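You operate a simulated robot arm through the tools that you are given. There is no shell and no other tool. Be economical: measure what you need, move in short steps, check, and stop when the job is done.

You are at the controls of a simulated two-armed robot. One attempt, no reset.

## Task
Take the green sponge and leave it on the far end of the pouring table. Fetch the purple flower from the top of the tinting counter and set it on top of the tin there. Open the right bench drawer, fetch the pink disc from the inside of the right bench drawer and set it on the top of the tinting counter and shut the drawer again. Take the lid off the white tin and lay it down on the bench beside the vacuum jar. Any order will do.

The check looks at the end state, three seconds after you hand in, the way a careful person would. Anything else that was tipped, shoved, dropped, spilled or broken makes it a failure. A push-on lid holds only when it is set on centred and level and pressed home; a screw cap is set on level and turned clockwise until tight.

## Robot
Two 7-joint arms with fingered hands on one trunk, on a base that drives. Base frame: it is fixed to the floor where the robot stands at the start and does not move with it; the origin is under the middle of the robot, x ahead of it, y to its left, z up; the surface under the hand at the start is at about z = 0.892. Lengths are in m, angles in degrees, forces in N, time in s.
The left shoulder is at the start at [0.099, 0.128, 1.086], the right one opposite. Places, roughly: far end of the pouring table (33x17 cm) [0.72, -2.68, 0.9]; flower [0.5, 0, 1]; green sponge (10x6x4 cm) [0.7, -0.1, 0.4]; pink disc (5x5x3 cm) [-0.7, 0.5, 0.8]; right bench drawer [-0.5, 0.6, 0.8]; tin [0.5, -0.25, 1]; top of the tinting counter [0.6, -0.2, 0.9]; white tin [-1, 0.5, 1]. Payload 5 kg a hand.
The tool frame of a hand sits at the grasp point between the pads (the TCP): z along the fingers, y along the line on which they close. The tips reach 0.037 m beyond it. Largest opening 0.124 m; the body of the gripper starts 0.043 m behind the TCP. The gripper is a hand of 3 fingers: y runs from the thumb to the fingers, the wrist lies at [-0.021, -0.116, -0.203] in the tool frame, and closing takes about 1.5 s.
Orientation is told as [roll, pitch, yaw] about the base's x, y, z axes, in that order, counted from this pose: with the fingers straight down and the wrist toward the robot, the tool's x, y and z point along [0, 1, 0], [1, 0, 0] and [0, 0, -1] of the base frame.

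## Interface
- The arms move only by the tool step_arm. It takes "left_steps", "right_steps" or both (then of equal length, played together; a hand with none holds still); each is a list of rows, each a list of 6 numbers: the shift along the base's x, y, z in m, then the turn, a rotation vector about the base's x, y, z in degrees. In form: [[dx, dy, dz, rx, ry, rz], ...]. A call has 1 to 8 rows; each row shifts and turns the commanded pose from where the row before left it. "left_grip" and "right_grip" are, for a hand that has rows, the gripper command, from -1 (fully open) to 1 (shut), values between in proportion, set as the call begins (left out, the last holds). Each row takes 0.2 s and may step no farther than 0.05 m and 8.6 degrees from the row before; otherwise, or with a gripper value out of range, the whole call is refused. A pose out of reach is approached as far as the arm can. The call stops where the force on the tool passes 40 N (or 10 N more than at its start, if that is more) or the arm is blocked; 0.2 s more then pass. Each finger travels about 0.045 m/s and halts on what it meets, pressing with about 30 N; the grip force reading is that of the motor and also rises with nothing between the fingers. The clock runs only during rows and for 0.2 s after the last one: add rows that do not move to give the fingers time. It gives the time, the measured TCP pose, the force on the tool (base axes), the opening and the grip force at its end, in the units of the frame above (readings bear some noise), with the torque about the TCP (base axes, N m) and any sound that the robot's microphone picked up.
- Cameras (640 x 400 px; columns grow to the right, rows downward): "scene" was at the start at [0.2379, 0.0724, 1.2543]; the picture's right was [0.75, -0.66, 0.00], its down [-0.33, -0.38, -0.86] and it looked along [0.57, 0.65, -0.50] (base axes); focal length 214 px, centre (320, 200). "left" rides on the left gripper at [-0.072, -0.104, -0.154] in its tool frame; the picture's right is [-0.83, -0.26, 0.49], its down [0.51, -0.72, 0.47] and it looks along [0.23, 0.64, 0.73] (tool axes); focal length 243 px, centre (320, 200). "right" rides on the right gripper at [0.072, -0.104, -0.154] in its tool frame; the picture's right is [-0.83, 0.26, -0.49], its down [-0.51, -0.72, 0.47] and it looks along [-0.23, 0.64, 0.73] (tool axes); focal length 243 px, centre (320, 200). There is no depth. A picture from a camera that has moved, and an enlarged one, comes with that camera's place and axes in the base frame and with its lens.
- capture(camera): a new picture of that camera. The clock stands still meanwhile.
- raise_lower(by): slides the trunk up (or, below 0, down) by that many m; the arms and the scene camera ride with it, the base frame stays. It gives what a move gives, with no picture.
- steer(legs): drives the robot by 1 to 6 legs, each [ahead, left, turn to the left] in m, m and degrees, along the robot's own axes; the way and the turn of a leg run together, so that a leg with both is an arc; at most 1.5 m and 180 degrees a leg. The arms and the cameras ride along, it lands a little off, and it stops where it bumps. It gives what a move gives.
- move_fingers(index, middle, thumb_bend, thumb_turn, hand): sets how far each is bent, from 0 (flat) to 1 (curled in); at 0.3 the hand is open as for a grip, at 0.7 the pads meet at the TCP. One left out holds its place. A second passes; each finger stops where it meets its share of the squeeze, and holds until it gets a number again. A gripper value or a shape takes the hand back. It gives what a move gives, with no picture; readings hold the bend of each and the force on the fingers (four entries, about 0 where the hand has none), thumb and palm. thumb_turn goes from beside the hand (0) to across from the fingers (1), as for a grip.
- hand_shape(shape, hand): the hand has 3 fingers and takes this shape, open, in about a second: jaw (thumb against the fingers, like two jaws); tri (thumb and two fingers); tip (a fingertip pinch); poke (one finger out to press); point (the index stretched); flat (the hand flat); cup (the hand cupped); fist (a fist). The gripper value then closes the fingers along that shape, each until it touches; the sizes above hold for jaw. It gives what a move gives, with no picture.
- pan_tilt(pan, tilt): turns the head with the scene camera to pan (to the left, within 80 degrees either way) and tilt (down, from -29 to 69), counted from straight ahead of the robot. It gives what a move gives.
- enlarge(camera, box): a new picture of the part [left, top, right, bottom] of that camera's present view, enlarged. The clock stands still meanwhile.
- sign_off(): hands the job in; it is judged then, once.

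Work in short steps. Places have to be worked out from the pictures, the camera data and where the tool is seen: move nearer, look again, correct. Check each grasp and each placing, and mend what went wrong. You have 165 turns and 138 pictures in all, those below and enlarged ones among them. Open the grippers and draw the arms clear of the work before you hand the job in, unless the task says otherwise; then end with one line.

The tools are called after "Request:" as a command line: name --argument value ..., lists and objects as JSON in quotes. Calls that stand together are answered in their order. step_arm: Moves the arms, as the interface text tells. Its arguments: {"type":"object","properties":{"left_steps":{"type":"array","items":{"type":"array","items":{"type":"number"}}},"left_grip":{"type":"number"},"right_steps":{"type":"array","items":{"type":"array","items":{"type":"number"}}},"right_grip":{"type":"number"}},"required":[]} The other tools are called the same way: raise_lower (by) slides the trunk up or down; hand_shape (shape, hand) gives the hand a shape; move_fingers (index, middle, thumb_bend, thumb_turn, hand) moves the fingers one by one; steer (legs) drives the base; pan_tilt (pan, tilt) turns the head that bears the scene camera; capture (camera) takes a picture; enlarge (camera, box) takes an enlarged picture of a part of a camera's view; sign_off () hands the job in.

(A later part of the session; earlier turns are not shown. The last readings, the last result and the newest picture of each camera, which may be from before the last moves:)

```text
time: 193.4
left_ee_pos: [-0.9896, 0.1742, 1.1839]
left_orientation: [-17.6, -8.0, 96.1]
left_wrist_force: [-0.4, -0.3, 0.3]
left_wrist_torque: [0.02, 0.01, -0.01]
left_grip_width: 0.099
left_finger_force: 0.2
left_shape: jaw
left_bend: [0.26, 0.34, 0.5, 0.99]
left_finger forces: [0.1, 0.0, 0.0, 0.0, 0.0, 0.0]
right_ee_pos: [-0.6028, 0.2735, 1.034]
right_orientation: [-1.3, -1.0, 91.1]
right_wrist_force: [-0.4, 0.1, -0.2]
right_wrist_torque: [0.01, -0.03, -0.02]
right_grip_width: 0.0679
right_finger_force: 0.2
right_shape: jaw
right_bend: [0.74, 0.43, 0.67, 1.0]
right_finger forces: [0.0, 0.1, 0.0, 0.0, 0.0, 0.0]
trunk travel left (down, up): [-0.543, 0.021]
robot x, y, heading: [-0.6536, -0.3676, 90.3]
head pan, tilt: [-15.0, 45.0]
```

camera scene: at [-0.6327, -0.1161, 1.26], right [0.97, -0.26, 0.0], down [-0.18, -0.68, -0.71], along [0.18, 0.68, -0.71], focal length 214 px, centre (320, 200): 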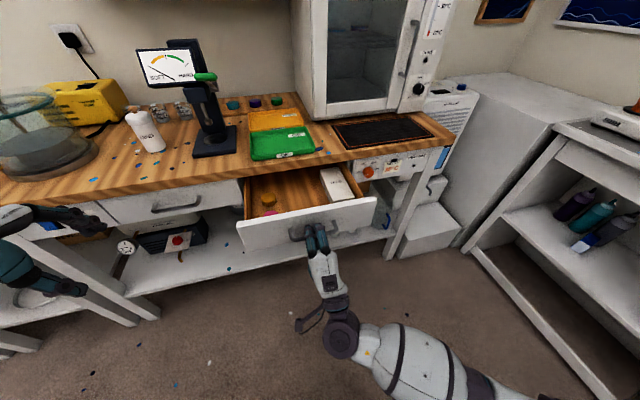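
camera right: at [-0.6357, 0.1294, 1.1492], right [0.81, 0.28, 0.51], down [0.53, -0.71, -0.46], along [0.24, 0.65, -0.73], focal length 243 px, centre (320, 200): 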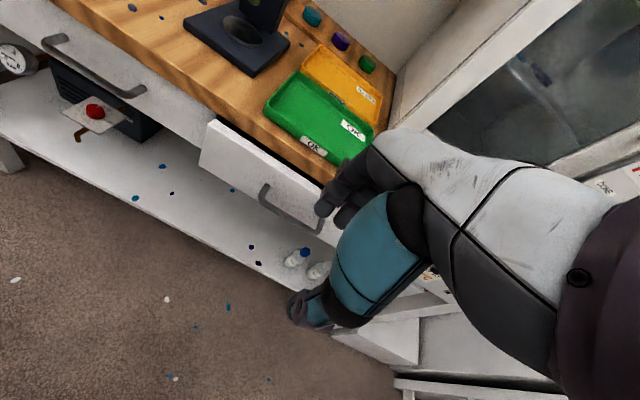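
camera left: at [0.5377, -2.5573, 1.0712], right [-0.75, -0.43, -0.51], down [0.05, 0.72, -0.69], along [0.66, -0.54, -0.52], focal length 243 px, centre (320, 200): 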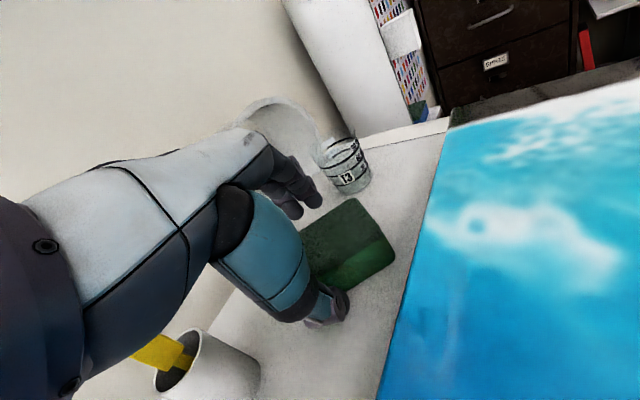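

Now yaw the hand +89° so the wrist goes to the right, moving to x≈-0.665.

Request:
step_arm --right_steps '[[-0.008, 0, 0, 0, 0, 8.5], [-0.008, 0, 0, 0, 0, 8.5], [-0.008, 0, 0, 0, 0, 8.5], [-0.008, 0, 0, 0, 0, 8.5], [-0.008, 0, 0, 0, 0, 8.5], [-0.008, 0, 0, 0, 0, 8.5], [-0.008, 0, 0, 0, 0, 8.5], [-0.006, 0, 0, 0, 0, 8.5]]'

Request:
step_arm --right_steps '[[0, 0, 0, 0, 0, 8.5], [0, 0, 0, 0, 0, 8.5], [0, 0, 0, 1, 1, 4]]'

Request:
capture --camera "right"

```text
time: 195.2
left_ee_pos: [-0.9885, 0.1731, 1.1831]
left_orientation: [-17.4, -8.1, 96.0]
left_wrist_force: [-0.2, 0.0, -0.3]
left_wrist_torque: [-0.01, -0.06, -0.02]
left_grip_width: 0.099
left_finger_force: 0.1
left_shape: jaw
left_bend: [0.26, 0.34, 0.5, 0.99]
left_finger forces: [0.0, 0.0, 0.0, 0.1, 0.0, 0.0]
right_ee_pos: [-0.6655, 0.2721, 1.0332]
right_orientation: [-1.2, -1.1, 159.1]
right_wrist_force: [-0.3, 0.2, -0.6]
right_wrist_torque: [-0.02, 0.02, 0.04]
right_grip_width: 0.0681
right_finger_force: 0.0
right_shape: jaw
right_bend: [0.74, 0.43, 0.67, 1.0]
right_finger forces: [0.0, 0.0, 0.1, 0.0, 0.0, 0.1]
trunk travel left (down, up): [-0.543, 0.021]
robot x, y, heading: [-0.6577, -0.3704, 89.9]
head pan, tilt: [-15.0, 45.0]
```

```text
time: 196.0
left_ee_pos: [-0.99, 0.1718, 1.1837]
left_orientation: [-17.4, -8.2, 96.0]
left_wrist_force: [0.5, -0.3, 0.0]
left_wrist_torque: [0.0, 0.0, -0.01]
left_grip_width: 0.0988
left_finger_force: 0.2
left_shape: jaw
left_bend: [0.26, 0.34, 0.5, 0.99]
left_finger forces: [0.1, 0.0, 0.0, 0.0, 0.0, 0.0]
right_ee_pos: [-0.6652, 0.2726, 1.0347]
right_orientation: [-2.4, -2.2, -179.9]
right_wrist_force: [0.8, -0.1, -0.7]
right_wrist_torque: [0.01, 0.0, 0.02]
right_grip_width: 0.068
right_finger_force: 0.1
right_shape: jaw
right_bend: [0.74, 0.43, 0.67, 1.0]
right_finger forces: [0.0, 0.0, 0.0, 0.0, 0.0, 0.0]
trunk travel left (down, up): [-0.543, 0.021]
robot x, y, heading: [-0.6552, -0.3679, 90.4]
head pan, tilt: [-15.0, 45.0]
```

```text
30 pictures are left
camera right: at [-0.557, 0.1931, 1.1816], right [-0.24, 0.81, 0.54], down [0.7, 0.53, -0.48], along [-0.67, 0.26, -0.7], focal length 243 px, centre (320, 200)
```

right: 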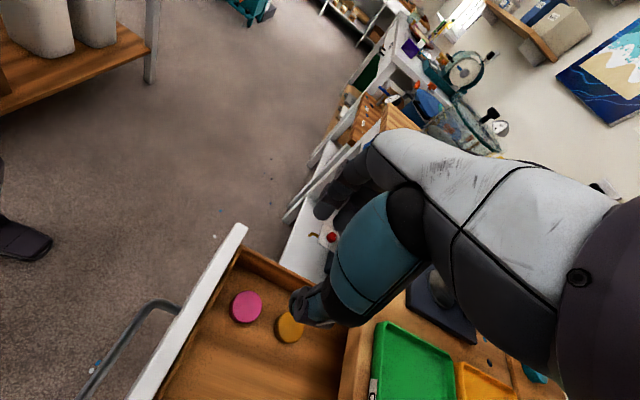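

Disc top triangulates to [-0.668,0.289,0.77]. I correct xy and lower the trunk 0.2 m, stopping just above the disc.

Request:
step_arm --right_steps '[[-0.003, 0.016, 0, 0, 0, 0], [0, 0, 0, 0, 0, 0]]'

Request:
raise_lower --by -0.2

Request:
capture --camera "right"

```text
time: 196.6
left_ee_pos: [-0.99, 0.1724, 1.1828]
left_orientation: [-17.5, -8.0, 96.0]
left_wrist_force: [0.7, -0.2, -0.5]
left_wrist_torque: [0.0, 0.03, -0.02]
left_grip_width: 0.0992
left_finger_force: 0.1
left_shape: jaw
left_bend: [0.26, 0.34, 0.5, 0.99]
left_finger forces: [0.1, 0.0, 0.0, 0.0, 0.0, 0.1]
right_ee_pos: [-0.67, 0.2875, 1.035]
right_orientation: [-2.3, -2.1, -179.9]
right_wrist_force: [0.2, 0.8, 0.3]
right_wrist_torque: [0.01, 0.03, -0.01]
right_grip_width: 0.0676
right_finger_force: 0.0
right_shape: jaw
right_bend: [0.74, 0.43, 0.67, 1.0]
right_finger forces: [0.0, 0.0, 0.1, 0.0, 0.1, 0.1]
trunk travel left (down, up): [-0.543, 0.021]
robot x, y, heading: [-0.6561, -0.3688, 90.1]
head pan, tilt: [-15.0, 45.0]
```

```text
time: 198.7
left_ee_pos: [-0.9879, 0.1734, 0.9834]
left_orientation: [-17.3, -8.0, 95.9]
left_wrist_force: [0.9, -0.8, -0.9]
left_wrist_torque: [0.01, 0.01, 0.01]
left_grip_width: 0.0993
left_finger_force: 0.3
left_shape: jaw
left_bend: [0.26, 0.34, 0.5, 0.99]
left_finger forces: [0.0, 0.0, 0.1, 0.0, 0.0, 0.0]
right_ee_pos: [-0.6675, 0.2903, 0.8336]
right_orientation: [-2.3, -2.1, -180.1]
right_wrist_force: [-1.1, -0.6, 0.1]
right_wrist_torque: [-0.03, 0.0, -0.01]
right_grip_width: 0.0682
right_finger_force: 0.0
right_shape: jaw
right_bend: [0.74, 0.43, 0.67, 1.0]
right_finger forces: [0.0, 0.1, 0.0, 0.0, 0.1, 0.0]
trunk travel left (down, up): [-0.343, 0.221]
robot x, y, heading: [-0.6533, -0.37, 90.2]
head pan, tilt: [-15.0, 45.0]
```

```text
29 pictures are left
camera right: at [-0.5578, 0.2107, 0.9803], right [-0.24, 0.81, 0.53], down [0.7, 0.53, -0.48], along [-0.67, 0.26, -0.7], focal length 243 px, centre (320, 200)
```

right: 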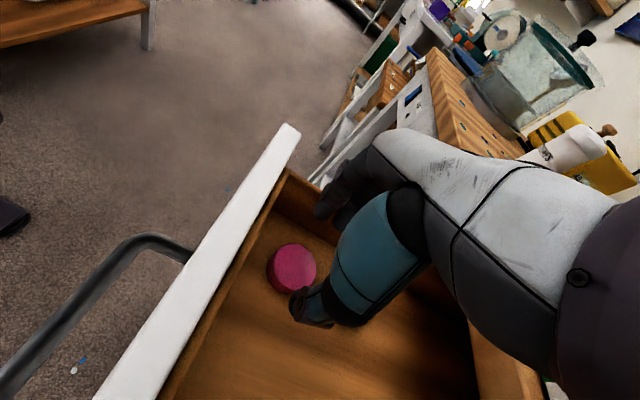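

Aligned. I open a bit wider (index finger was curled at that setting) and descend to TCP z≈0.782.

Request:
step_arm --right_steps '[[0.002, -0.002, 0, 2, 2, 0], [0, 0, 0, 0, 0, 0], [0, 0, 0, 0, 0, 0], [0, 0, -0.02, 0, 0, 0], [0, 0, -0.015, 0, 0, 0], [0, 0, -0.01, 0, 0, 0], [0, 0, -0.007, 0, 0, 0]]' --right_grip -0.3

Request:
capture --camera "right"

```text
time: 199.8
left_ee_pos: [-0.986, 0.1718, 0.9866]
left_orientation: [-17.4, -8.1, 95.9]
left_wrist_force: [0.3, -0.3, -0.4]
left_wrist_torque: [-0.03, 0.0, -0.02]
left_grip_width: 0.0991
left_finger_force: 0.1
left_shape: jaw
left_bend: [0.26, 0.34, 0.5, 0.99]
left_finger forces: [0.1, 0.0, 0.0, 0.0, 0.0, 0.0]
right_ee_pos: [-0.663, 0.2904, 0.8227]
right_orientation: [-5.1, -4.8, -179.9]
right_wrist_force: [6.4, 0.2, 13.6]
right_wrist_torque: [0.26, 0.81, -0.12]
right_grip_width: 0.079
right_finger_force: 0.0
right_shape: jaw
right_bend: [0.28, 0.4, 0.62, 1.0]
right_finger forces: [0.0, 15.6, 0.0, 0.0, 0.0, 0.1]
trunk travel left (down, up): [-0.343, 0.221]
robot x, y, heading: [-0.6501, -0.3717, 90.0]
head pan, tilt: [-15.0, 45.0]
stopped in row 5 (right hand): the force on the tool passed its limit at 51 N (the readings are from after the stop); the commanded pose is now the measured one
```

```text
28 pictures are left
camera right: at [-0.5481, 0.203, 0.9613], right [-0.21, 0.78, 0.58], down [0.68, 0.55, -0.48], along [-0.7, 0.3, -0.65], focal length 243 px, centre (320, 200)
```

right: 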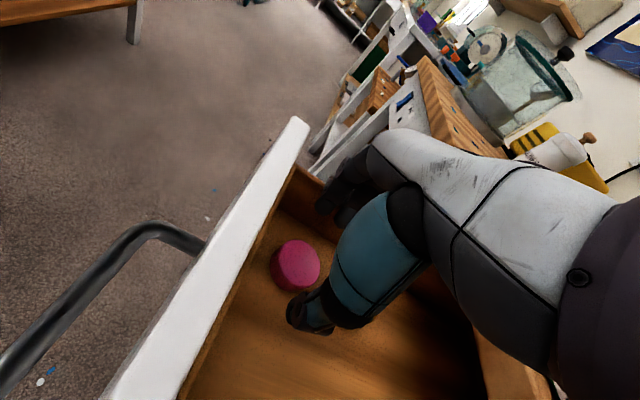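

A finger met the drawer's side wall and my tilt correction went the wrong way. I raise, level the hand, and set a narrower ~62 mm opening directly.

Request:
step_arm --right_steps '[[0.001, -0.003, 0.02, 0, 0, 0], [0, 0, 0.005, -5, -5, 0]]'

Request:
move_fingers --hand "right" --index 0.49 --middle 0.49 --thumb_bend 0.49 --thumb_turn 1

Request:
step_arm --right_steps '[[0, 0, -0.02, 0, 0, 0], [0, 0, -0.018, 0, 0, 0], [0, 0, -0.014, 0, 0, 0], [0, 0, -0.007, 0, 0, 0]]'

Request:
capture --camera "right"

```text
time: 200.4
left_ee_pos: [-0.9876, 0.1728, 0.9845]
left_orientation: [-17.4, -8.0, 95.9]
left_wrist_force: [0.3, 0.4, -0.2]
left_wrist_torque: [-0.01, -0.01, -0.01]
left_grip_width: 0.0991
left_finger_force: 0.1
left_shape: jaw
left_bend: [0.26, 0.34, 0.5, 0.99]
left_finger forces: [0.0, 0.0, 0.1, 0.1, 0.0, 0.0]
right_ee_pos: [-0.6629, 0.2872, 0.8463]
right_orientation: [0.1, 0.3, 179.8]
right_wrist_force: [0.4, 0.7, 0.0]
right_wrist_torque: [0.0, 0.01, 0.01]
right_grip_width: 0.0803
right_finger_force: 0.1
right_shape: jaw
right_bend: [0.28, 0.39, 0.62, 1.0]
right_finger forces: [0.0, 0.0, 0.1, 0.0, 0.0, 0.1]
trunk travel left (down, up): [-0.343, 0.221]
robot x, y, heading: [-0.6541, -0.3741, 90.3]
head pan, tilt: [-15.0, 45.0]
```

```text
time: 201.4
left_ee_pos: [-0.9867, 0.1731, 0.984]
left_orientation: [-17.5, -8.0, 95.9]
left_wrist_force: [0.1, -0.8, -0.1]
left_wrist_torque: [-0.01, -0.03, 0.01]
left_grip_width: 0.0992
left_finger_force: 0.0
left_shape: jaw
left_bend: [0.26, 0.34, 0.5, 0.99]
left_finger forces: [0.0, 0.0, 0.1, 0.1, 0.0, 0.0]
right_ee_pos: [-0.6634, 0.2865, 0.8461]
right_orientation: [0.1, 0.3, 179.9]
right_wrist_force: [0.0, 0.1, 0.7]
right_wrist_torque: [-0.02, 0.0, -0.02]
right_grip_width: 0.0706
right_finger_force: 0.0
right_shape: fingers
right_bend: [0.49, 0.49, 0.49, 1.0]
right_finger forces: [0.0, 0.0, 0.0, 0.0, 0.1, 0.0]
trunk travel left (down, up): [-0.343, 0.221]
robot x, y, heading: [-0.6565, -0.3648, 90.0]
head pan, tilt: [-15.0, 45.0]
```

```text
time: 202.3
left_ee_pos: [-0.984, 0.174, 0.9853]
left_orientation: [-17.3, -8.1, 95.7]
left_wrist_force: [0.1, 0.6, -0.5]
left_wrist_torque: [-0.02, 0.03, 0.01]
left_grip_width: 0.0991
left_finger_force: 0.1
left_shape: jaw
left_bend: [0.26, 0.34, 0.5, 0.99]
left_finger forces: [0.0, 0.0, 0.0, 0.1, 0.0, 0.0]
right_ee_pos: [-0.658, 0.2911, 0.7975]
right_orientation: [-0.5, 0.0, 179.5]
right_wrist_force: [11.1, -1.8, 9.7]
right_wrist_torque: [0.14, 0.86, -0.11]
right_grip_width: 0.0705
right_finger_force: 7.8
right_shape: fingers
right_bend: [0.49, 0.51, 0.49, 1.0]
right_finger forces: [0.0, 14.9, 0.1, 0.0, 0.0, 0.0]
trunk travel left (down, up): [-0.343, 0.221]
robot x, y, heading: [-0.6522, -0.3693, 90.0]
head pan, tilt: [-15.0, 45.0]
stopped in row 4 (right hand): the force on the tool passed its limit at 45 N (the readings are from after the stop); the commanded pose is now the measured one
```

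```text
27 pictures are left
camera right: at [-0.5554, 0.2148, 0.9504], right [-0.25, 0.83, 0.5], down [0.73, 0.5, -0.47], along [-0.64, 0.24, -0.73], focal length 243 px, centre (320, 200)
```

right: 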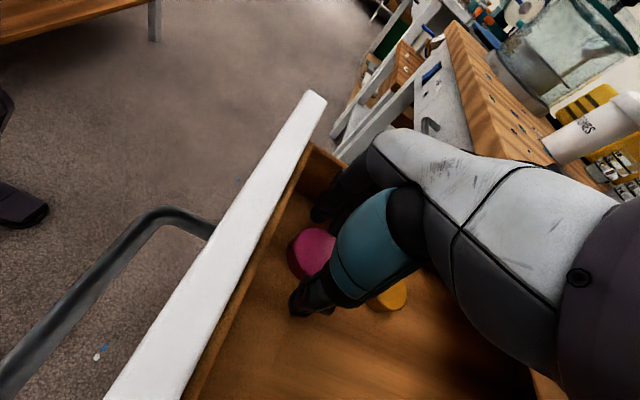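

The finger's knuckle rubs the side wall. Closer estimates put the disc nearer x≈-0.655, so I lift 1 cm, shift +x 7 mm and -y 4 mm, and descend again.

Request:
step_arm --right_steps '[[0.004, -0.002, 0.01, 0, 0, 0], [0.004, -0.003, 0, 0, 0, 0], [0, 0, -0.012, 0, 0, 0], [0, 0, -0.008, 0, 0, 0], [0, 0, -0.006, 0, 0, 0]]'

Request:
capture --camera "right"

```text
time: 203.5
left_ee_pos: [-0.987, 0.1724, 0.987]
left_orientation: [-17.4, -8.2, 95.9]
left_wrist_force: [0.1, -0.4, -0.1]
left_wrist_torque: [-0.03, 0.01, 0.0]
left_grip_width: 0.099
left_finger_force: 0.1
left_shape: jaw
left_bend: [0.26, 0.34, 0.5, 0.99]
left_finger forces: [0.0, 0.0, 0.0, 0.0, 0.0, 0.1]
right_ee_pos: [-0.6529, 0.2888, 0.7882]
right_orientation: [-1.1, -0.1, 179.6]
right_wrist_force: [0.9, 0.1, -0.1]
right_wrist_torque: [-0.02, -0.01, 0.01]
right_grip_width: 0.0707
right_finger_force: 0.1
right_shape: fingers
right_bend: [0.49, 0.49, 0.49, 1.0]
right_finger forces: [0.1, 0.0, 0.0, 0.0, 0.1, 0.1]
trunk travel left (down, up): [-0.343, 0.221]
robot x, y, heading: [-0.6513, -0.3692, 89.6]
head pan, tilt: [-15.0, 45.0]
```

```text
26 pictures are left
camera right: at [-0.5495, 0.2111, 0.9412], right [-0.26, 0.82, 0.51], down [0.72, 0.51, -0.46], along [-0.64, 0.25, -0.73], focal length 243 px, centre (320, 200)
```

right: 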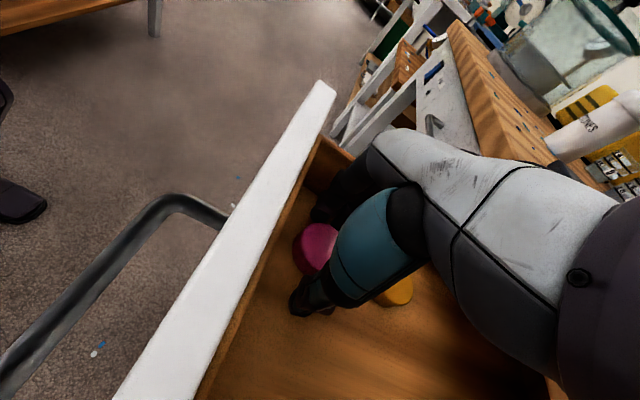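

Free descent and the disc now lies between the tips. Closing.

Request:
move_fingers --hand "right" --index 0.72 --middle 0.72 --thumb_bend 0.72

Request:
step_arm --right_steps '[[0, 0, 0.015, 0, 0, 0], [0, 0, 0.03, 0, 0, 0], [0, 0, 0.035, 0, 0, 0], [0, 0, 0.035, 0, 0, 0]]'

Request:
capture --camera "right"

```text
time: 204.5
left_ee_pos: [-0.9857, 0.1736, 0.9856]
left_orientation: [-17.3, -8.2, 95.8]
left_wrist_force: [-0.1, 0.1, -1.0]
left_wrist_torque: [0.01, 0.0, 0.0]
left_grip_width: 0.0986
left_finger_force: 0.1
left_shape: jaw
left_bend: [0.26, 0.34, 0.5, 0.99]
left_finger forces: [0.1, 0.1, 0.1, 0.1, 0.1, 0.1]
right_ee_pos: [-0.6513, 0.2891, 0.7887]
right_orientation: [-1.3, -0.3, 179.7]
right_wrist_force: [-0.4, 0.2, 0.8]
right_wrist_torque: [-0.01, -0.02, 0.04]
right_grip_width: 0.0444
right_finger_force: 22.7
right_shape: fingers
right_bend: [0.61, 0.63, 0.56, 1.0]
right_finger forces: [10.8, 11.6, 0.1, 0.0, 22.6, 0.0]
trunk travel left (down, up): [-0.343, 0.221]
robot x, y, heading: [-0.6539, -0.3676, 89.8]
head pan, tilt: [-15.0, 45.0]
```

```text
time: 205.5
left_ee_pos: [-0.9839, 0.1758, 0.984]
left_orientation: [-17.3, -8.0, 95.7]
left_wrist_force: [-0.6, 0.0, 0.6]
left_wrist_torque: [0.01, 0.01, -0.04]
left_grip_width: 0.0989
left_finger_force: 0.0
left_shape: jaw
left_bend: [0.26, 0.34, 0.5, 0.99]
left_finger forces: [0.0, 0.0, 0.0, 0.1, 0.1, 0.0]
right_ee_pos: [-0.6525, 0.2871, 0.8899]
right_orientation: [-0.1, 0.0, 179.6]
right_wrist_force: [0.7, -0.6, -0.1]
right_wrist_torque: [0.04, -0.01, -0.02]
right_grip_width: 0.0444
right_finger_force: 22.5
right_shape: fingers
right_bend: [0.61, 0.63, 0.56, 1.0]
right_finger forces: [10.9, 11.6, 0.0, 0.0, 22.7, 0.0]
trunk travel left (down, up): [-0.343, 0.221]
robot x, y, heading: [-0.6561, -0.3675, 90.0]
head pan, tilt: [-15.0, 45.0]
```

```text
25 pictures are left
camera right: at [-0.549, 0.2115, 1.0441], right [-0.26, 0.83, 0.5], down [0.72, 0.5, -0.47], along [-0.64, 0.24, -0.73], focal length 243 px, centre (320, 200)
```

right: 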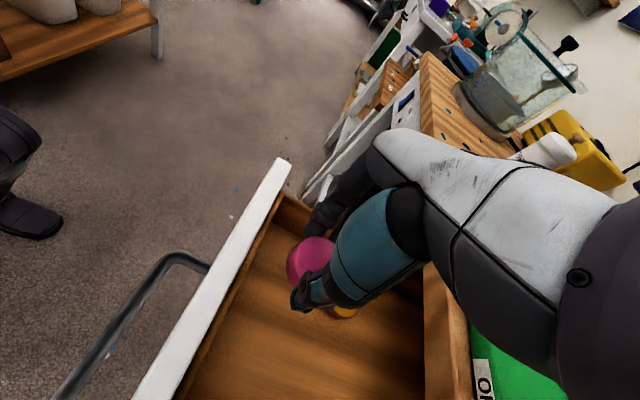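

The disc is held. I lift it higher, and shift the robot right/back so the left hand can push the drawer shut from the front.

Request:
step_arm --right_steps '[[0, 0, 0.04, 0, 0, 0], [0, 0, 0.04, 0, 0, 0], [0, 0, 0.04, 0, 0, 0]]' --left_steps '[[0, -0.01, 0.01, -3.2, 5.4, -2], [0, -0.01, 0.01, -3.2, 5.4, -2], [0, -0.01, 0.01, -3.2, 5.4, -2]]' --left_grip 1

Request:
steer --legs '[[-0.03, -0.15, 0], [-0.08, -0.15, 0]]'

Request:
pan_tilt --pan 15 --tilt 45

Request:
capture --camera "scene"

```text
time: 206.3
left_ee_pos: [-0.9847, 0.1457, 1.0149]
left_orientation: [-0.7, 1.2, 88.7]
left_wrist_force: [0.5, 0.6, -0.2]
left_wrist_torque: [-0.02, 0.01, -0.01]
left_grip_width: 0.0285
left_finger_force: 0.0
left_shape: jaw
left_bend: [0.73, 0.57, 0.74, 1.0]
left_finger forces: [0.0, 0.0, 0.0, 0.1, 0.0, 0.0]
right_ee_pos: [-0.649, 0.2843, 1.0108]
right_orientation: [-0.3, 0.0, 179.6]
right_wrist_force: [-1.1, -0.2, -1.8]
right_wrist_torque: [-0.03, -0.04, 0.01]
right_grip_width: 0.0445
right_finger_force: 22.1
right_shape: fingers
right_bend: [0.61, 0.63, 0.56, 1.0]
right_finger forces: [10.8, 11.4, 0.0, 0.0, 22.6, 0.0]
trunk travel left (down, up): [-0.343, 0.221]
robot x, y, heading: [-0.6585, -0.3689, 90.0]
head pan, tilt: [-15.0, 45.0]
```

```text
time: 209.8
left_ee_pos: [-0.6939, 0.038, 1.0129]
left_orientation: [-1.0, 1.1, 88.6]
left_wrist_force: [0.1, -0.6, 0.3]
left_wrist_torque: [0.01, 0.0, -0.01]
left_grip_width: 0.0
left_finger_force: 30.4
left_shape: jaw
left_bend: [0.7, 0.7, 0.56, 1.0]
left_finger forces: [0.1, 0.0, 0.0, 0.1, 0.0, 0.0]
right_ee_pos: [-0.3577, 0.1768, 1.0115]
right_orientation: [-0.2, 0.1, 179.6]
right_wrist_force: [0.3, -0.4, -0.1]
right_wrist_torque: [-0.01, 0.0, 0.03]
right_grip_width: 0.0443
right_finger_force: 22.5
right_shape: fingers
right_bend: [0.61, 0.63, 0.56, 1.0]
right_finger forces: [10.9, 11.7, 0.0, 0.1, 22.6, 0.0]
trunk travel left (down, up): [-0.343, 0.221]
robot x, y, heading: [-0.3576, -0.4768, 89.8]
head pan, tilt: [-15.0, 45.0]
```

```text
time: 210.7
left_ee_pos: [-0.6948, 0.0385, 1.014]
left_orientation: [-1.1, 1.0, 88.5]
left_wrist_force: [-0.2, 0.3, 0.1]
left_wrist_torque: [0.02, 0.0, -0.01]
left_grip_width: 0.0
left_finger_force: 29.7
left_shape: jaw
left_bend: [0.7, 0.7, 0.56, 1.0]
left_finger forces: [0.1, 0.1, 0.0, 0.0, 0.1, 0.0]
right_ee_pos: [-0.3574, 0.1768, 1.0115]
right_orientation: [-0.3, 0.2, 179.5]
right_wrist_force: [-0.2, 0.3, -2.6]
right_wrist_torque: [-0.02, 0.0, -0.03]
right_grip_width: 0.0443
right_finger_force: 22.6
right_shape: fingers
right_bend: [0.61, 0.63, 0.56, 1.0]
right_finger forces: [10.9, 11.6, 0.1, 0.0, 22.7, 0.1]
trunk travel left (down, up): [-0.343, 0.221]
robot x, y, heading: [-0.3647, -0.4785, 90.0]
head pan, tilt: [15.0, 45.0]
```

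```text
24 pictures are left
camera scene: at [-0.3815, -0.233, 1.3002], right [0.97, 0.26, 0.0], down [0.18, -0.68, -0.71], along [-0.18, 0.68, -0.71], focal length 214 px, centre (320, 200)
```

scene: 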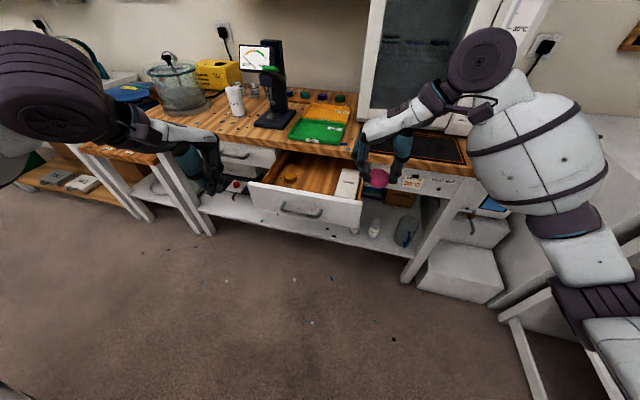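

I lower the closed left hand in front of the drawer, tilting fingers forward 40° so the tips do the pushing.

Request:
step_arm --left_steps '[[0.005, 0, -0.035, 8, 0, 0], [0.005, 0, -0.035, 8, 0, 0], [0.005, 0, -0.035, 8, 0, 0], [0.005, 0, -0.035, 8, 0, 0], [0.005, 0, -0.035, 8, 0, 0], [0.005, 0, -0.02, 0, 0, 0]]'

Request:
enlarge --camera "scene" --box '[160, 110, 400, 260]'

```text
time: 212.1
left_ee_pos: [-0.6949, 0.1147, 0.8078]
left_orientation: [0.7, -38.6, 87.0]
left_wrist_force: [0.4, -0.7, 0.1]
left_wrist_torque: [0.05, -0.01, -0.01]
left_grip_width: 0.0001
left_finger_force: 29.9
left_shape: jaw
left_bend: [0.7, 0.7, 0.56, 1.0]
left_finger forces: [0.0, 0.0, 0.0, 0.0, 0.0, 0.0]
left hand out of reach, approached as far as the arm can: row 1, 2, 3
right_ee_pos: [-0.3567, 0.196, 1.0004]
right_orientation: [0.6, 0.5, 178.9]
right_wrist_force: [0.4, 0.9, 0.1]
right_wrist_torque: [0.04, 0.02, 0.0]
right_grip_width: 0.0442
right_finger_force: 22.8
right_shape: fingers
right_bend: [0.61, 0.63, 0.56, 1.0]
right_finger forces: [10.9, 11.7, 0.0, 0.0, 22.6, 0.0]
trunk travel left (down, up): [-0.343, 0.221]
robot x, y, heading: [-0.3649, -0.4721, 89.0]
head pan, tilt: [15.0, 45.0]
```

```text
2.67 times, centred on (280, 185) of scene
camera zoom: at [-0.3875, -0.2085, 1.2962], right [0.97, 0.25, 0.0], down [0.18, -0.7, -0.69], along [-0.17, 0.67, -0.72], focal length 572 px, centre (427, 240)
```

zoom: 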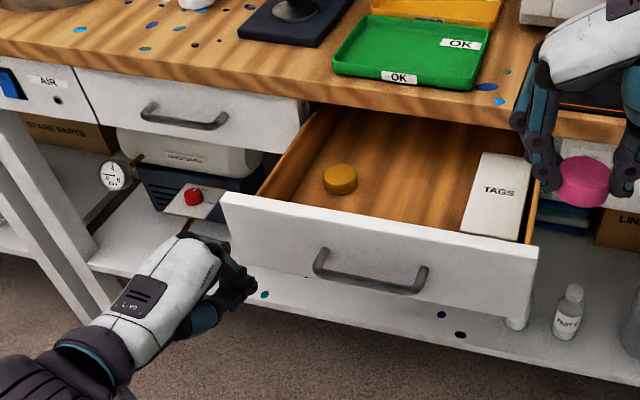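

I shift the hand +x 6 cm to face the panel, then push.

Request:
step_arm --left_steps '[[0.035, 0, 0, 0, 0, 0], [0.035, 0, 0, 0, 0, 0], [0, 0.045, 0, 0, 0, 0], [0, 0.045, 0, 0, 0, 0], [0, 0.045, 0, 0, 0, 0], [0, 0.045, 0, 0, 0, 0]]'

Request:
step_arm --left_steps '[[0, 0.04, 0, 0, 0, 0], [0, 0.03, 0, 0, 0, 0], [0, 0.03, 0, 0, 0, 0]]'

Request:
enlarge --camera "scene" --box '[160, 110, 400, 260]'

```text
time: 213.5
left_ee_pos: [-0.6227, 0.2743, 0.814]
left_orientation: [0.2, -38.7, 88.2]
left_wrist_force: [0.3, 0.1, -0.4]
left_wrist_torque: [-0.01, 0.01, 0.03]
left_grip_width: 0.0
left_finger_force: 30.0
left_shape: jaw
left_bend: [0.7, 0.7, 0.56, 1.0]
left_finger forces: [0.0, 0.0, 0.0, 0.0, 0.1, 0.0]
right_ee_pos: [-0.3573, 0.1787, 1.0092]
right_orientation: [-0.3, 0.1, 179.5]
right_wrist_force: [0.0, 0.7, -1.0]
right_wrist_torque: [-0.06, -0.02, -0.01]
right_grip_width: 0.0445
right_finger_force: 22.7
right_shape: fingers
right_bend: [0.61, 0.63, 0.56, 1.0]
right_finger forces: [11.0, 11.7, 0.0, 0.1, 22.6, 0.0]
trunk travel left (down, up): [-0.343, 0.221]
robot x, y, heading: [-0.3641, -0.4794, 90.0]
head pan, tilt: [15.0, 45.0]
```

```text
time: 214.3
left_ee_pos: [-0.6229, 0.3707, 0.8143]
left_orientation: [0.3, -38.7, 88.1]
left_wrist_force: [0.0, 0.3, 0.0]
left_wrist_torque: [-0.05, -0.02, 0.02]
left_grip_width: 0.0
left_finger_force: 30.3
left_shape: jaw
left_bend: [0.7, 0.7, 0.56, 1.0]
left_finger forces: [0.1, 0.0, 0.0, 0.0, 0.0, 0.0]
right_ee_pos: [-0.3574, 0.1773, 1.01]
right_orientation: [-0.3, 0.1, 179.6]
right_wrist_force: [0.1, 0.0, -0.1]
right_wrist_torque: [-0.03, 0.04, 0.04]
right_grip_width: 0.0444
right_finger_force: 22.3
right_shape: fingers
right_bend: [0.61, 0.63, 0.56, 1.0]
right_finger forces: [11.0, 11.7, 0.0, 0.0, 22.6, 0.0]
trunk travel left (down, up): [-0.343, 0.221]
robot x, y, heading: [-0.3599, -0.4783, 89.9]
head pan, tilt: [15.0, 45.0]
```

```text
2.67 times, centred on (280, 185) of scene
camera zoom: at [-0.3813, -0.2319, 1.2999], right [0.97, 0.26, 0.0], down [0.18, -0.68, -0.71], along [-0.18, 0.68, -0.71], focal length 572 px, centre (427, 240)
```

zoom: 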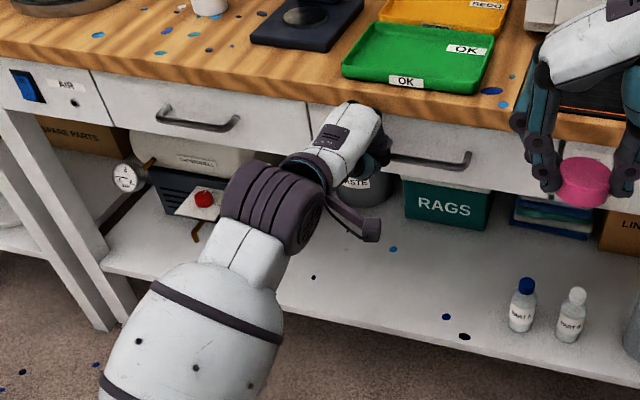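

Almost shut; I push the last centimetres until resistance.

Request:
step_arm --left_steps '[[0, 0.012, 0, 0, 0, 0], [0, 0.012, 0, 0, 0, 0], [0, 0.012, 0, 0, 0, 0], [0, 0.012, 0, 0, 0, 0], [0, 0.01, 0, 0, 0, 0]]'

Request:
enlarge --camera "scene" --box '[160, 110, 400, 260]'

```text
time: 214.8
left_ee_pos: [-0.6228, 0.3823, 0.8187]
left_orientation: [0.1, -39.0, 88.1]
left_wrist_force: [2.2, -37.9, 10.5]
left_wrist_torque: [-0.87, -0.16, -0.43]
left_grip_width: 0.0
left_finger_force: 29.7
left_shape: jaw
left_bend: [0.7, 0.7, 0.56, 1.0]
left_finger forces: [0.0, 0.0, 0.0, 0.0, 0.0, 0.0]
right_ee_pos: [-0.3586, 0.1719, 1.0127]
right_orientation: [-0.4, 0.1, 179.6]
right_wrist_force: [-0.2, 0.1, -0.4]
right_wrist_torque: [0.0, 0.02, 0.01]
right_grip_width: 0.0443
right_finger_force: 22.7
right_shape: fingers
right_bend: [0.61, 0.63, 0.56, 1.0]
right_finger forces: [11.2, 11.7, 0.0, 0.0, 22.4, 0.0]
trunk travel left (down, up): [-0.343, 0.221]
robot x, y, heading: [-0.3604, -0.4765, 90.3]
head pan, tilt: [15.0, 45.0]
stopped in row 2 (left hand): the force on the tool passed its limit at 42 N (the readings are from after the stop); the commanded pose is now the measured one
```

```text
2.67 times, centred on (280, 185) of scene
camera zoom: at [-0.3815, -0.2388, 1.3011], right [0.97, 0.26, 0.0], down [0.18, -0.68, -0.71], along [-0.18, 0.69, -0.7], focal length 572 px, centre (427, 240)
```

zoom: 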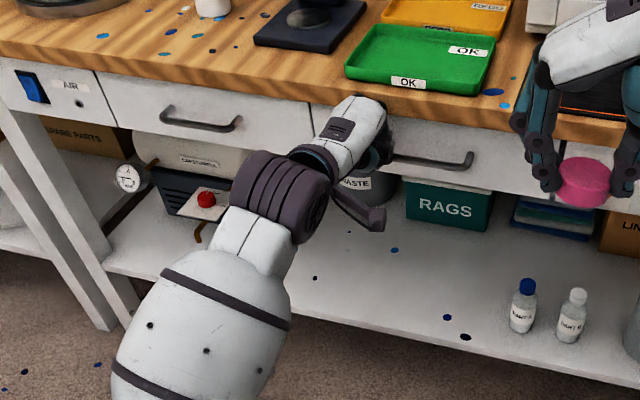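

Resistance with both handles now in the same plane suggests it's shut. I withdraw the left hand and verify.

Request:
step_arm --left_steps '[[0, -0.03, 0, 0, 0, 0], [0, -0.045, 0, 0, 0, 0], [-0.02, -0.04, 0.01, 0, 0, 0], [-0.03, -0.03, 0.02, 0, 0, 0]]'

Request:
enlarge --camera "scene" --box '[180, 120, 372, 240]'

```text
time: 215.8
left_ee_pos: [-0.6747, 0.2416, 0.8486]
left_orientation: [0.2, -38.9, 88.1]
left_wrist_force: [-0.4, -0.2, 0.1]
left_wrist_torque: [0.02, 0.02, -0.05]
left_grip_width: 0.0002
left_finger_force: 30.3
left_shape: jaw
left_bend: [0.7, 0.7, 0.56, 1.0]
left_finger forces: [0.1, 0.0, 0.0, 0.0, 0.1, 0.1]
right_ee_pos: [-0.3589, 0.1754, 1.0105]
right_orientation: [-0.3, 0.3, 179.6]
right_wrist_force: [-0.2, 0.0, -0.2]
right_wrist_torque: [0.02, -0.01, 0.02]
right_grip_width: 0.0444
right_finger_force: 21.9
right_shape: fingers
right_bend: [0.61, 0.63, 0.56, 1.0]
right_finger forces: [11.1, 11.7, 0.0, 0.0, 22.6, 0.1]
trunk travel left (down, up): [-0.343, 0.221]
robot x, y, heading: [-0.3582, -0.4759, 89.9]
head pan, tilt: [15.0, 45.0]
```

```text
3.33 times, centred on (276, 180) of scene
camera zoom: at [-0.3827, -0.2351, 1.3005], right [0.97, 0.26, 0.0], down [0.18, -0.68, -0.71], along [-0.18, 0.68, -0.71], focal length 715 px, centre (467, 267)
```

zoom: 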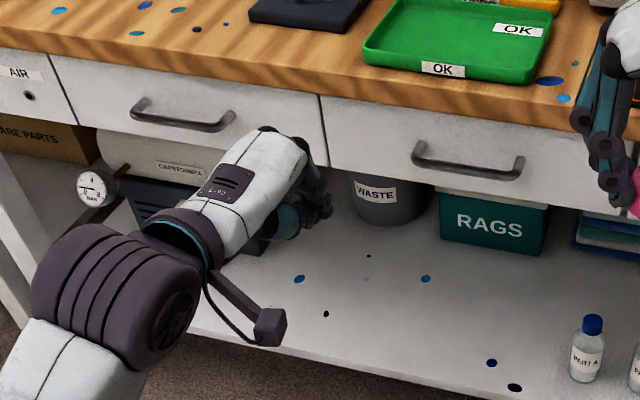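

The drawer is flush shut. Now place the disc on the tinting counter: I raise the left hand and trunk, then turn toward the counter.

Request:
step_arm --left_steps '[[0, 0, 0.045, 0, 0, 0], [0, 0, 0.045, 0, 0, 0], [0, 0, 0.045, 0, 0, 0], [0, 0, 0.045, 0, 0, 0]]'

Request:
raise_lower --by 0.15

Request:
steer --legs '[[0, 0, -90], [0.14, 0.37, 0]]'

Request:
pan_tilt --pan -10 --tilt 45

Request:
capture --camera "scene"

```text
time: 216.8
left_ee_pos: [-0.6715, 0.2396, 1.0241]
left_orientation: [0.2, -38.8, 88.1]
left_wrist_force: [-0.8, 0.7, -0.4]
left_wrist_torque: [0.04, 0.01, 0.0]
left_grip_width: 0.0
left_finger_force: 30.4
left_shape: jaw
left_bend: [0.7, 0.7, 0.56, 1.0]
left_finger forces: [0.0, 0.1, 0.0, 0.0, 0.1, 0.0]
right_ee_pos: [-0.3571, 0.1764, 1.0113]
right_orientation: [-0.2, 0.0, 179.6]
right_wrist_force: [0.0, 0.1, -1.2]
right_wrist_torque: [0.01, 0.04, 0.01]
right_grip_width: 0.0442
right_finger_force: 22.8
right_shape: fingers
right_bend: [0.61, 0.63, 0.56, 1.0]
right_finger forces: [11.1, 11.7, 0.0, 0.0, 22.5, 0.0]
trunk travel left (down, up): [-0.343, 0.221]
robot x, y, heading: [-0.3585, -0.478, 89.9]
head pan, tilt: [15.0, 45.0]
```

```text
time: 218.6
left_ee_pos: [-0.6736, 0.2423, 1.1726]
left_orientation: [0.0, -38.7, 88.2]
left_wrist_force: [0.0, 0.7, -0.4]
left_wrist_torque: [0.02, 0.01, 0.03]
left_grip_width: 0.0
left_finger_force: 29.9
left_shape: jaw
left_bend: [0.7, 0.7, 0.56, 1.0]
left_finger forces: [0.1, 0.0, 0.0, 0.1, 0.0, 0.0]
right_ee_pos: [-0.3574, 0.1758, 1.159]
right_orientation: [-0.2, 0.0, 179.6]
right_wrist_force: [-0.5, -0.1, -1.7]
right_wrist_torque: [0.01, -0.01, -0.01]
right_grip_width: 0.0443
right_finger_force: 22.9
right_shape: fingers
right_bend: [0.61, 0.63, 0.56, 1.0]
right_finger forces: [11.0, 11.8, 0.0, 0.0, 22.5, 0.0]
trunk travel left (down, up): [-0.493, 0.071]
robot x, y, heading: [-0.3641, -0.478, 89.8]
head pan, tilt: [15.0, 45.0]
```

```text
time: 226.1
left_ee_pos: [0.4861, 0.2092, 1.1754]
left_orientation: [0.2, -38.8, -1.0]
left_wrist_force: [0.8, 0.7, -0.4]
left_wrist_torque: [0.0, 0.02, -0.01]
left_grip_width: 0.0
left_finger_force: 29.6
left_shape: jaw
left_bend: [0.7, 0.7, 0.56, 1.0]
left_finger forces: [0.0, 0.0, 0.0, 0.1, 0.1, 0.0]
right_ee_pos: [0.4263, -0.1063, 1.1613]
right_orientation: [-0.3, 0.2, 90.5]
right_wrist_force: [-0.5, 0.5, -0.8]
right_wrist_torque: [0.01, 0.0, 0.01]
right_grip_width: 0.0443
right_finger_force: 22.7
right_shape: fingers
right_bend: [0.61, 0.63, 0.56, 1.0]
right_finger forces: [10.7, 11.7, 0.0, 0.0, 22.2, 0.1]
trunk travel left (down, up): [-0.493, 0.071]
robot x, y, heading: [-0.2293, -0.1102, 1.0]
head pan, tilt: [15.0, 45.0]
```

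```text
time: 227.0
left_ee_pos: [0.4852, 0.2089, 1.1742]
left_orientation: [0.2, -38.9, -0.9]
left_wrist_force: [-0.5, 0.2, -0.2]
left_wrist_torque: [0.06, 0.01, 0.0]
left_grip_width: 0.0
left_finger_force: 29.7
left_shape: jaw
left_bend: [0.7, 0.7, 0.56, 1.0]
left_finger forces: [0.0, 0.0, 0.1, 0.1, 0.0, 0.0]
right_ee_pos: [0.4269, -0.1064, 1.1616]
right_orientation: [-0.4, 0.1, 90.5]
right_wrist_force: [0.1, 0.3, -0.3]
right_wrist_torque: [0.02, -0.01, 0.03]
right_grip_width: 0.044
right_finger_force: 22.1
right_shape: fingers
right_bend: [0.61, 0.63, 0.56, 1.0]
right_finger forces: [10.7, 11.7, 0.0, 0.0, 22.1, 0.0]
trunk travel left (down, up): [-0.493, 0.071]
robot x, y, heading: [-0.228, -0.114, 1.1]
head pan, tilt: [-10.0, 45.0]
```

```text
19 pictures are left
camera scene: at [-0.0426, -0.121, 1.4681], right [-0.16, -0.99, 0.0], down [-0.7, 0.11, -0.71], along [0.7, -0.11, -0.71], focal length 214 px, centre (320, 200)
```

scene: 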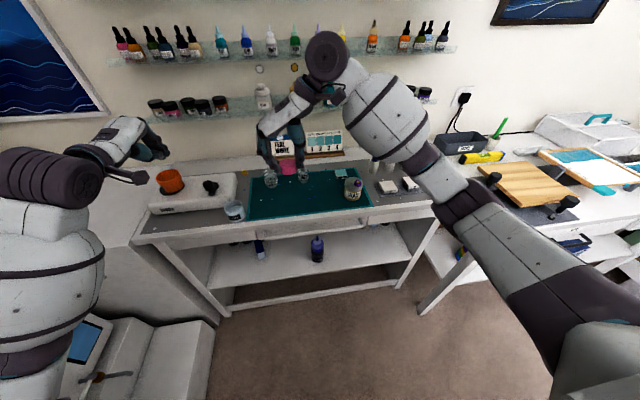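

The counter is in view. The target spot on the mat ≈[0.53,-0.085] is free (beakers are back at x≈0.69). I move over it and descend.

Request:
step_arm --right_steps '[[0.035, 0.006, -0.01, 0, 0, 0], [0.035, 0.006, -0.03, 0, 0, 0], [0.033, 0.006, -0.035, 0, 0, 0], [0, 0, -0.04, 0, 0, 0], [0, 0, -0.04, 0, 0, 0], [0, 0, -0.03, 0, 0, 0]]'

Request:
capture --camera "right"

```text
time: 228.4
left_ee_pos: [0.4867, 0.2091, 1.1733]
left_orientation: [0.2, -38.8, -1.0]
left_wrist_force: [1.0, 0.8, -0.3]
left_wrist_torque: [0.04, 0.01, -0.04]
left_grip_width: 0.0
left_finger_force: 30.2
left_shape: jaw
left_bend: [0.7, 0.7, 0.56, 1.0]
left_finger forces: [0.1, 0.1, 0.0, 0.1, 0.0, 0.0]
right_ee_pos: [0.5287, -0.0925, 0.9734]
right_orientation: [-0.2, 0.1, 90.6]
right_wrist_force: [-0.7, 0.5, 0.4]
right_wrist_torque: [0.01, 0.03, -0.04]
right_grip_width: 0.0439
right_finger_force: 22.1
right_shape: fingers
right_bend: [0.61, 0.63, 0.56, 1.0]
right_finger forces: [10.7, 11.7, 0.0, 0.0, 22.0, 0.1]
trunk travel left (down, up): [-0.493, 0.071]
robot x, y, heading: [-0.2253, -0.1149, 1.0]
head pan, tilt: [-10.0, 45.0]
```

```text
18 pictures are left
camera right: at [0.4552, -0.1974, 1.1274], right [0.82, 0.27, 0.5], down [0.52, -0.72, -0.47], along [0.23, 0.64, -0.73], focal length 243 px, centre (320, 200)
```

right: 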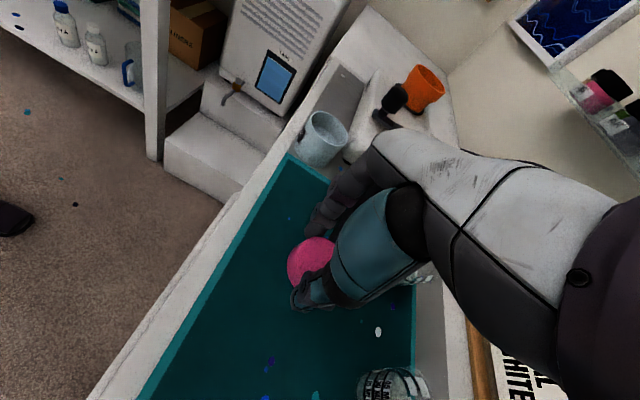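

Clear over the mat. I lower the last ~3 cm gently.

Request:
step_arm --right_steps '[[0, 0, -0.014, 0, 0, 0], [0, 0, -0.008, 0, 0, 0], [0, 0, -0.005, 0, 0, 0], [0, 0, -0.004, 0, 0, 0], [0, 0, -0.004, 0, 0, 0]]'

```text
time: 229.6
left_ee_pos: [0.4864, 0.2094, 1.1747]
left_orientation: [0.1, -38.9, -1.1]
left_wrist_force: [-0.1, -0.3, 0.3]
left_wrist_torque: [0.02, 0.03, 0.01]
left_grip_width: 0.0
left_finger_force: 30.0
left_shape: jaw
left_bend: [0.7, 0.7, 0.56, 1.0]
left_finger forces: [0.0, 0.1, 0.1, 0.1, 0.0, 0.1]
right_ee_pos: [0.5293, -0.0885, 0.9394]
right_orientation: [-0.3, 0.1, 90.5]
right_wrist_force: [-0.2, 0.9, -0.4]
right_wrist_torque: [0.0, -0.01, 0.02]
right_grip_width: 0.0441
right_finger_force: 21.7
right_shape: fingers
right_bend: [0.61, 0.63, 0.56, 1.0]
right_finger forces: [10.7, 11.7, 0.0, 0.0, 22.1, 0.1]
trunk travel left (down, up): [-0.493, 0.071]
robot x, y, heading: [-0.2305, -0.1117, 0.9]
head pan, tilt: [-10.0, 45.0]
```

No contact yet; continuing in 3 mm steps.

Request:
step_arm --right_steps '[[0, 0, -0.003, 0, 0, 0], [0, 0, -0.003, 0, 0, 0], [0, 0, -0.003, 0, 0, 0], [0, 0, -0.003, 0, 0, 0]]'

```text
time: 230.6
left_ee_pos: [0.4829, 0.2097, 1.1776]
left_orientation: [0.2, -39.0, -0.8]
left_wrist_force: [-0.1, 0.5, 0.4]
left_wrist_torque: [0.02, 0.0, 0.0]
left_grip_width: 0.0002
left_finger_force: 30.2
left_shape: jaw
left_bend: [0.7, 0.7, 0.56, 1.0]
left_finger forces: [0.0, 0.1, 0.1, 0.0, 0.1, 0.0]
right_ee_pos: [0.5285, -0.0889, 0.9339]
right_orientation: [-0.7, 0.1, 90.5]
right_wrist_force: [0.8, 4.0, 28.9]
right_wrist_torque: [-0.44, -0.15, 0.0]
right_grip_width: 0.044
right_finger_force: 25.8
right_shape: fingers
right_bend: [0.71, 0.63, 0.57, 1.0]
right_finger forces: [12.0, 16.0, 0.0, 0.1, 24.3, 0.1]
trunk travel left (down, up): [-0.493, 0.071]
robot x, y, heading: [-0.2241, -0.1129, 0.8]
head pan, tilt: [-10.0, 45.0]
```

Contact (29 N). I ease up 3 mm, open the fingers, and rise.

Request:
step_arm --right_steps '[[0, 0, 0.004, 0, 0, 0]]'

Request:
move_fingers --hand "right" --index 0.42 --middle 0.42 --thumb_bend 0.42

Request:
step_arm --right_steps '[[0, 0, 0.02, 0, 0, 0], [0, 0, 0.04, 0, 0, 0], [0, 0, 0.045, 0, 0, 0], [0, 0, 0.045, 0, 0, 0], [0, 0, 0.045, 0, 0, 0]]'

Request:
enlarge --camera "scene" --box '[200, 130, 440, 280]'

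```text
time: 231.0
left_ee_pos: [0.4844, 0.21, 1.1757]
left_orientation: [0.1, -38.8, -0.9]
left_wrist_force: [-0.8, -0.5, 0.2]
left_wrist_torque: [-0.01, -0.03, -0.01]
left_grip_width: 0.0
left_finger_force: 29.7
left_shape: jaw
left_bend: [0.7, 0.7, 0.56, 1.0]
left_finger forces: [0.0, 0.0, 0.0, 0.1, 0.1, 0.0]
right_ee_pos: [0.5276, -0.0868, 0.9346]
right_orientation: [-0.5, 0.0, 90.5]
right_wrist_force: [3.4, 6.8, 23.0]
right_wrist_torque: [-0.17, -0.19, -0.01]
right_grip_width: 0.0436
right_finger_force: 25.7
right_shape: fingers
right_bend: [0.71, 0.63, 0.57, 1.0]
right_finger forces: [11.9, 17.7, 0.1, 0.1, 22.5, 0.1]
trunk travel left (down, up): [-0.493, 0.071]
robot x, y, heading: [-0.2262, -0.1154, 1.1]
head pan, tilt: [-10.0, 45.0]
```

```text
time: 232.0
left_ee_pos: [0.4848, 0.2086, 1.1755]
left_orientation: [0.1, -38.8, -1.0]
left_wrist_force: [-0.2, -0.3, -0.1]
left_wrist_torque: [0.01, -0.04, -0.01]
left_grip_width: 0.0
left_finger_force: 30.0
left_shape: jaw
left_bend: [0.7, 0.7, 0.56, 1.0]
left_finger forces: [0.0, 0.0, 0.0, 0.0, 0.0, 0.0]
right_ee_pos: [0.5286, -0.0905, 0.9333]
right_orientation: [-0.3, 0.2, 90.5]
right_wrist_force: [-0.5, -3.9, 12.1]
right_wrist_torque: [0.36, -0.12, -0.03]
right_grip_width: 0.0918
right_finger_force: 6.1
right_shape: fingers
right_bend: [0.42, 0.45, 0.42, 0.99]
right_finger forces: [0.1, 12.0, 0.0, 0.0, 0.1, 0.1]
trunk travel left (down, up): [-0.493, 0.071]
robot x, y, heading: [-0.2301, -0.1126, 0.8]
head pan, tilt: [-10.0, 45.0]
```

```text
time: 233.2
left_ee_pos: [0.4847, 0.2097, 1.176]
left_orientation: [0.2, -38.8, -0.9]
left_wrist_force: [0.7, -0.2, 0.8]
left_wrist_torque: [0.03, -0.02, -0.01]
left_grip_width: 0.0002
left_finger_force: 30.3
left_shape: jaw
left_bend: [0.7, 0.7, 0.56, 1.0]
left_finger forces: [0.1, 0.0, 0.0, 0.0, 0.0, 0.1]
right_ee_pos: [0.5301, -0.0868, 1.1269]
right_orientation: [-0.3, 0.0, 90.5]
right_wrist_force: [0.0, -0.1, -0.3]
right_wrist_torque: [0.01, -0.02, -0.06]
right_grip_width: 0.0922
right_finger_force: 0.1
right_shape: fingers
right_bend: [0.42, 0.42, 0.42, 0.99]
right_finger forces: [0.1, 0.1, 0.0, 0.1, 0.0, 0.0]
trunk travel left (down, up): [-0.493, 0.071]
robot x, y, heading: [-0.2291, -0.1139, 0.8]
head pan, tilt: [-10.0, 45.0]
```

```text
2.67 times, centred on (320, 205) of scene
camera zoom: at [-0.0438, -0.1208, 1.4683], right [-0.16, -0.99, 0.0], down [-0.7, 0.11, -0.71], along [0.7, -0.11, -0.71], focal length 572 px, centre (320, 187)
```

zoom: 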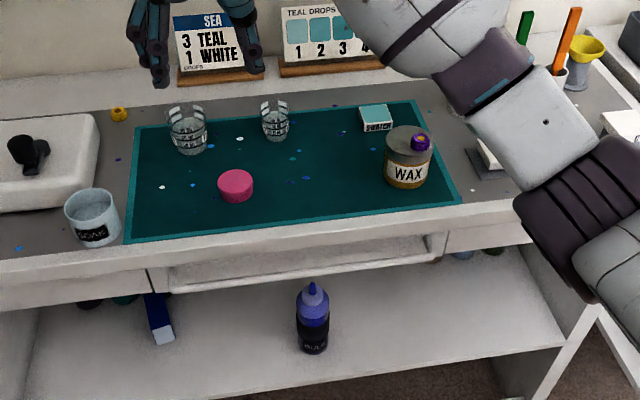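

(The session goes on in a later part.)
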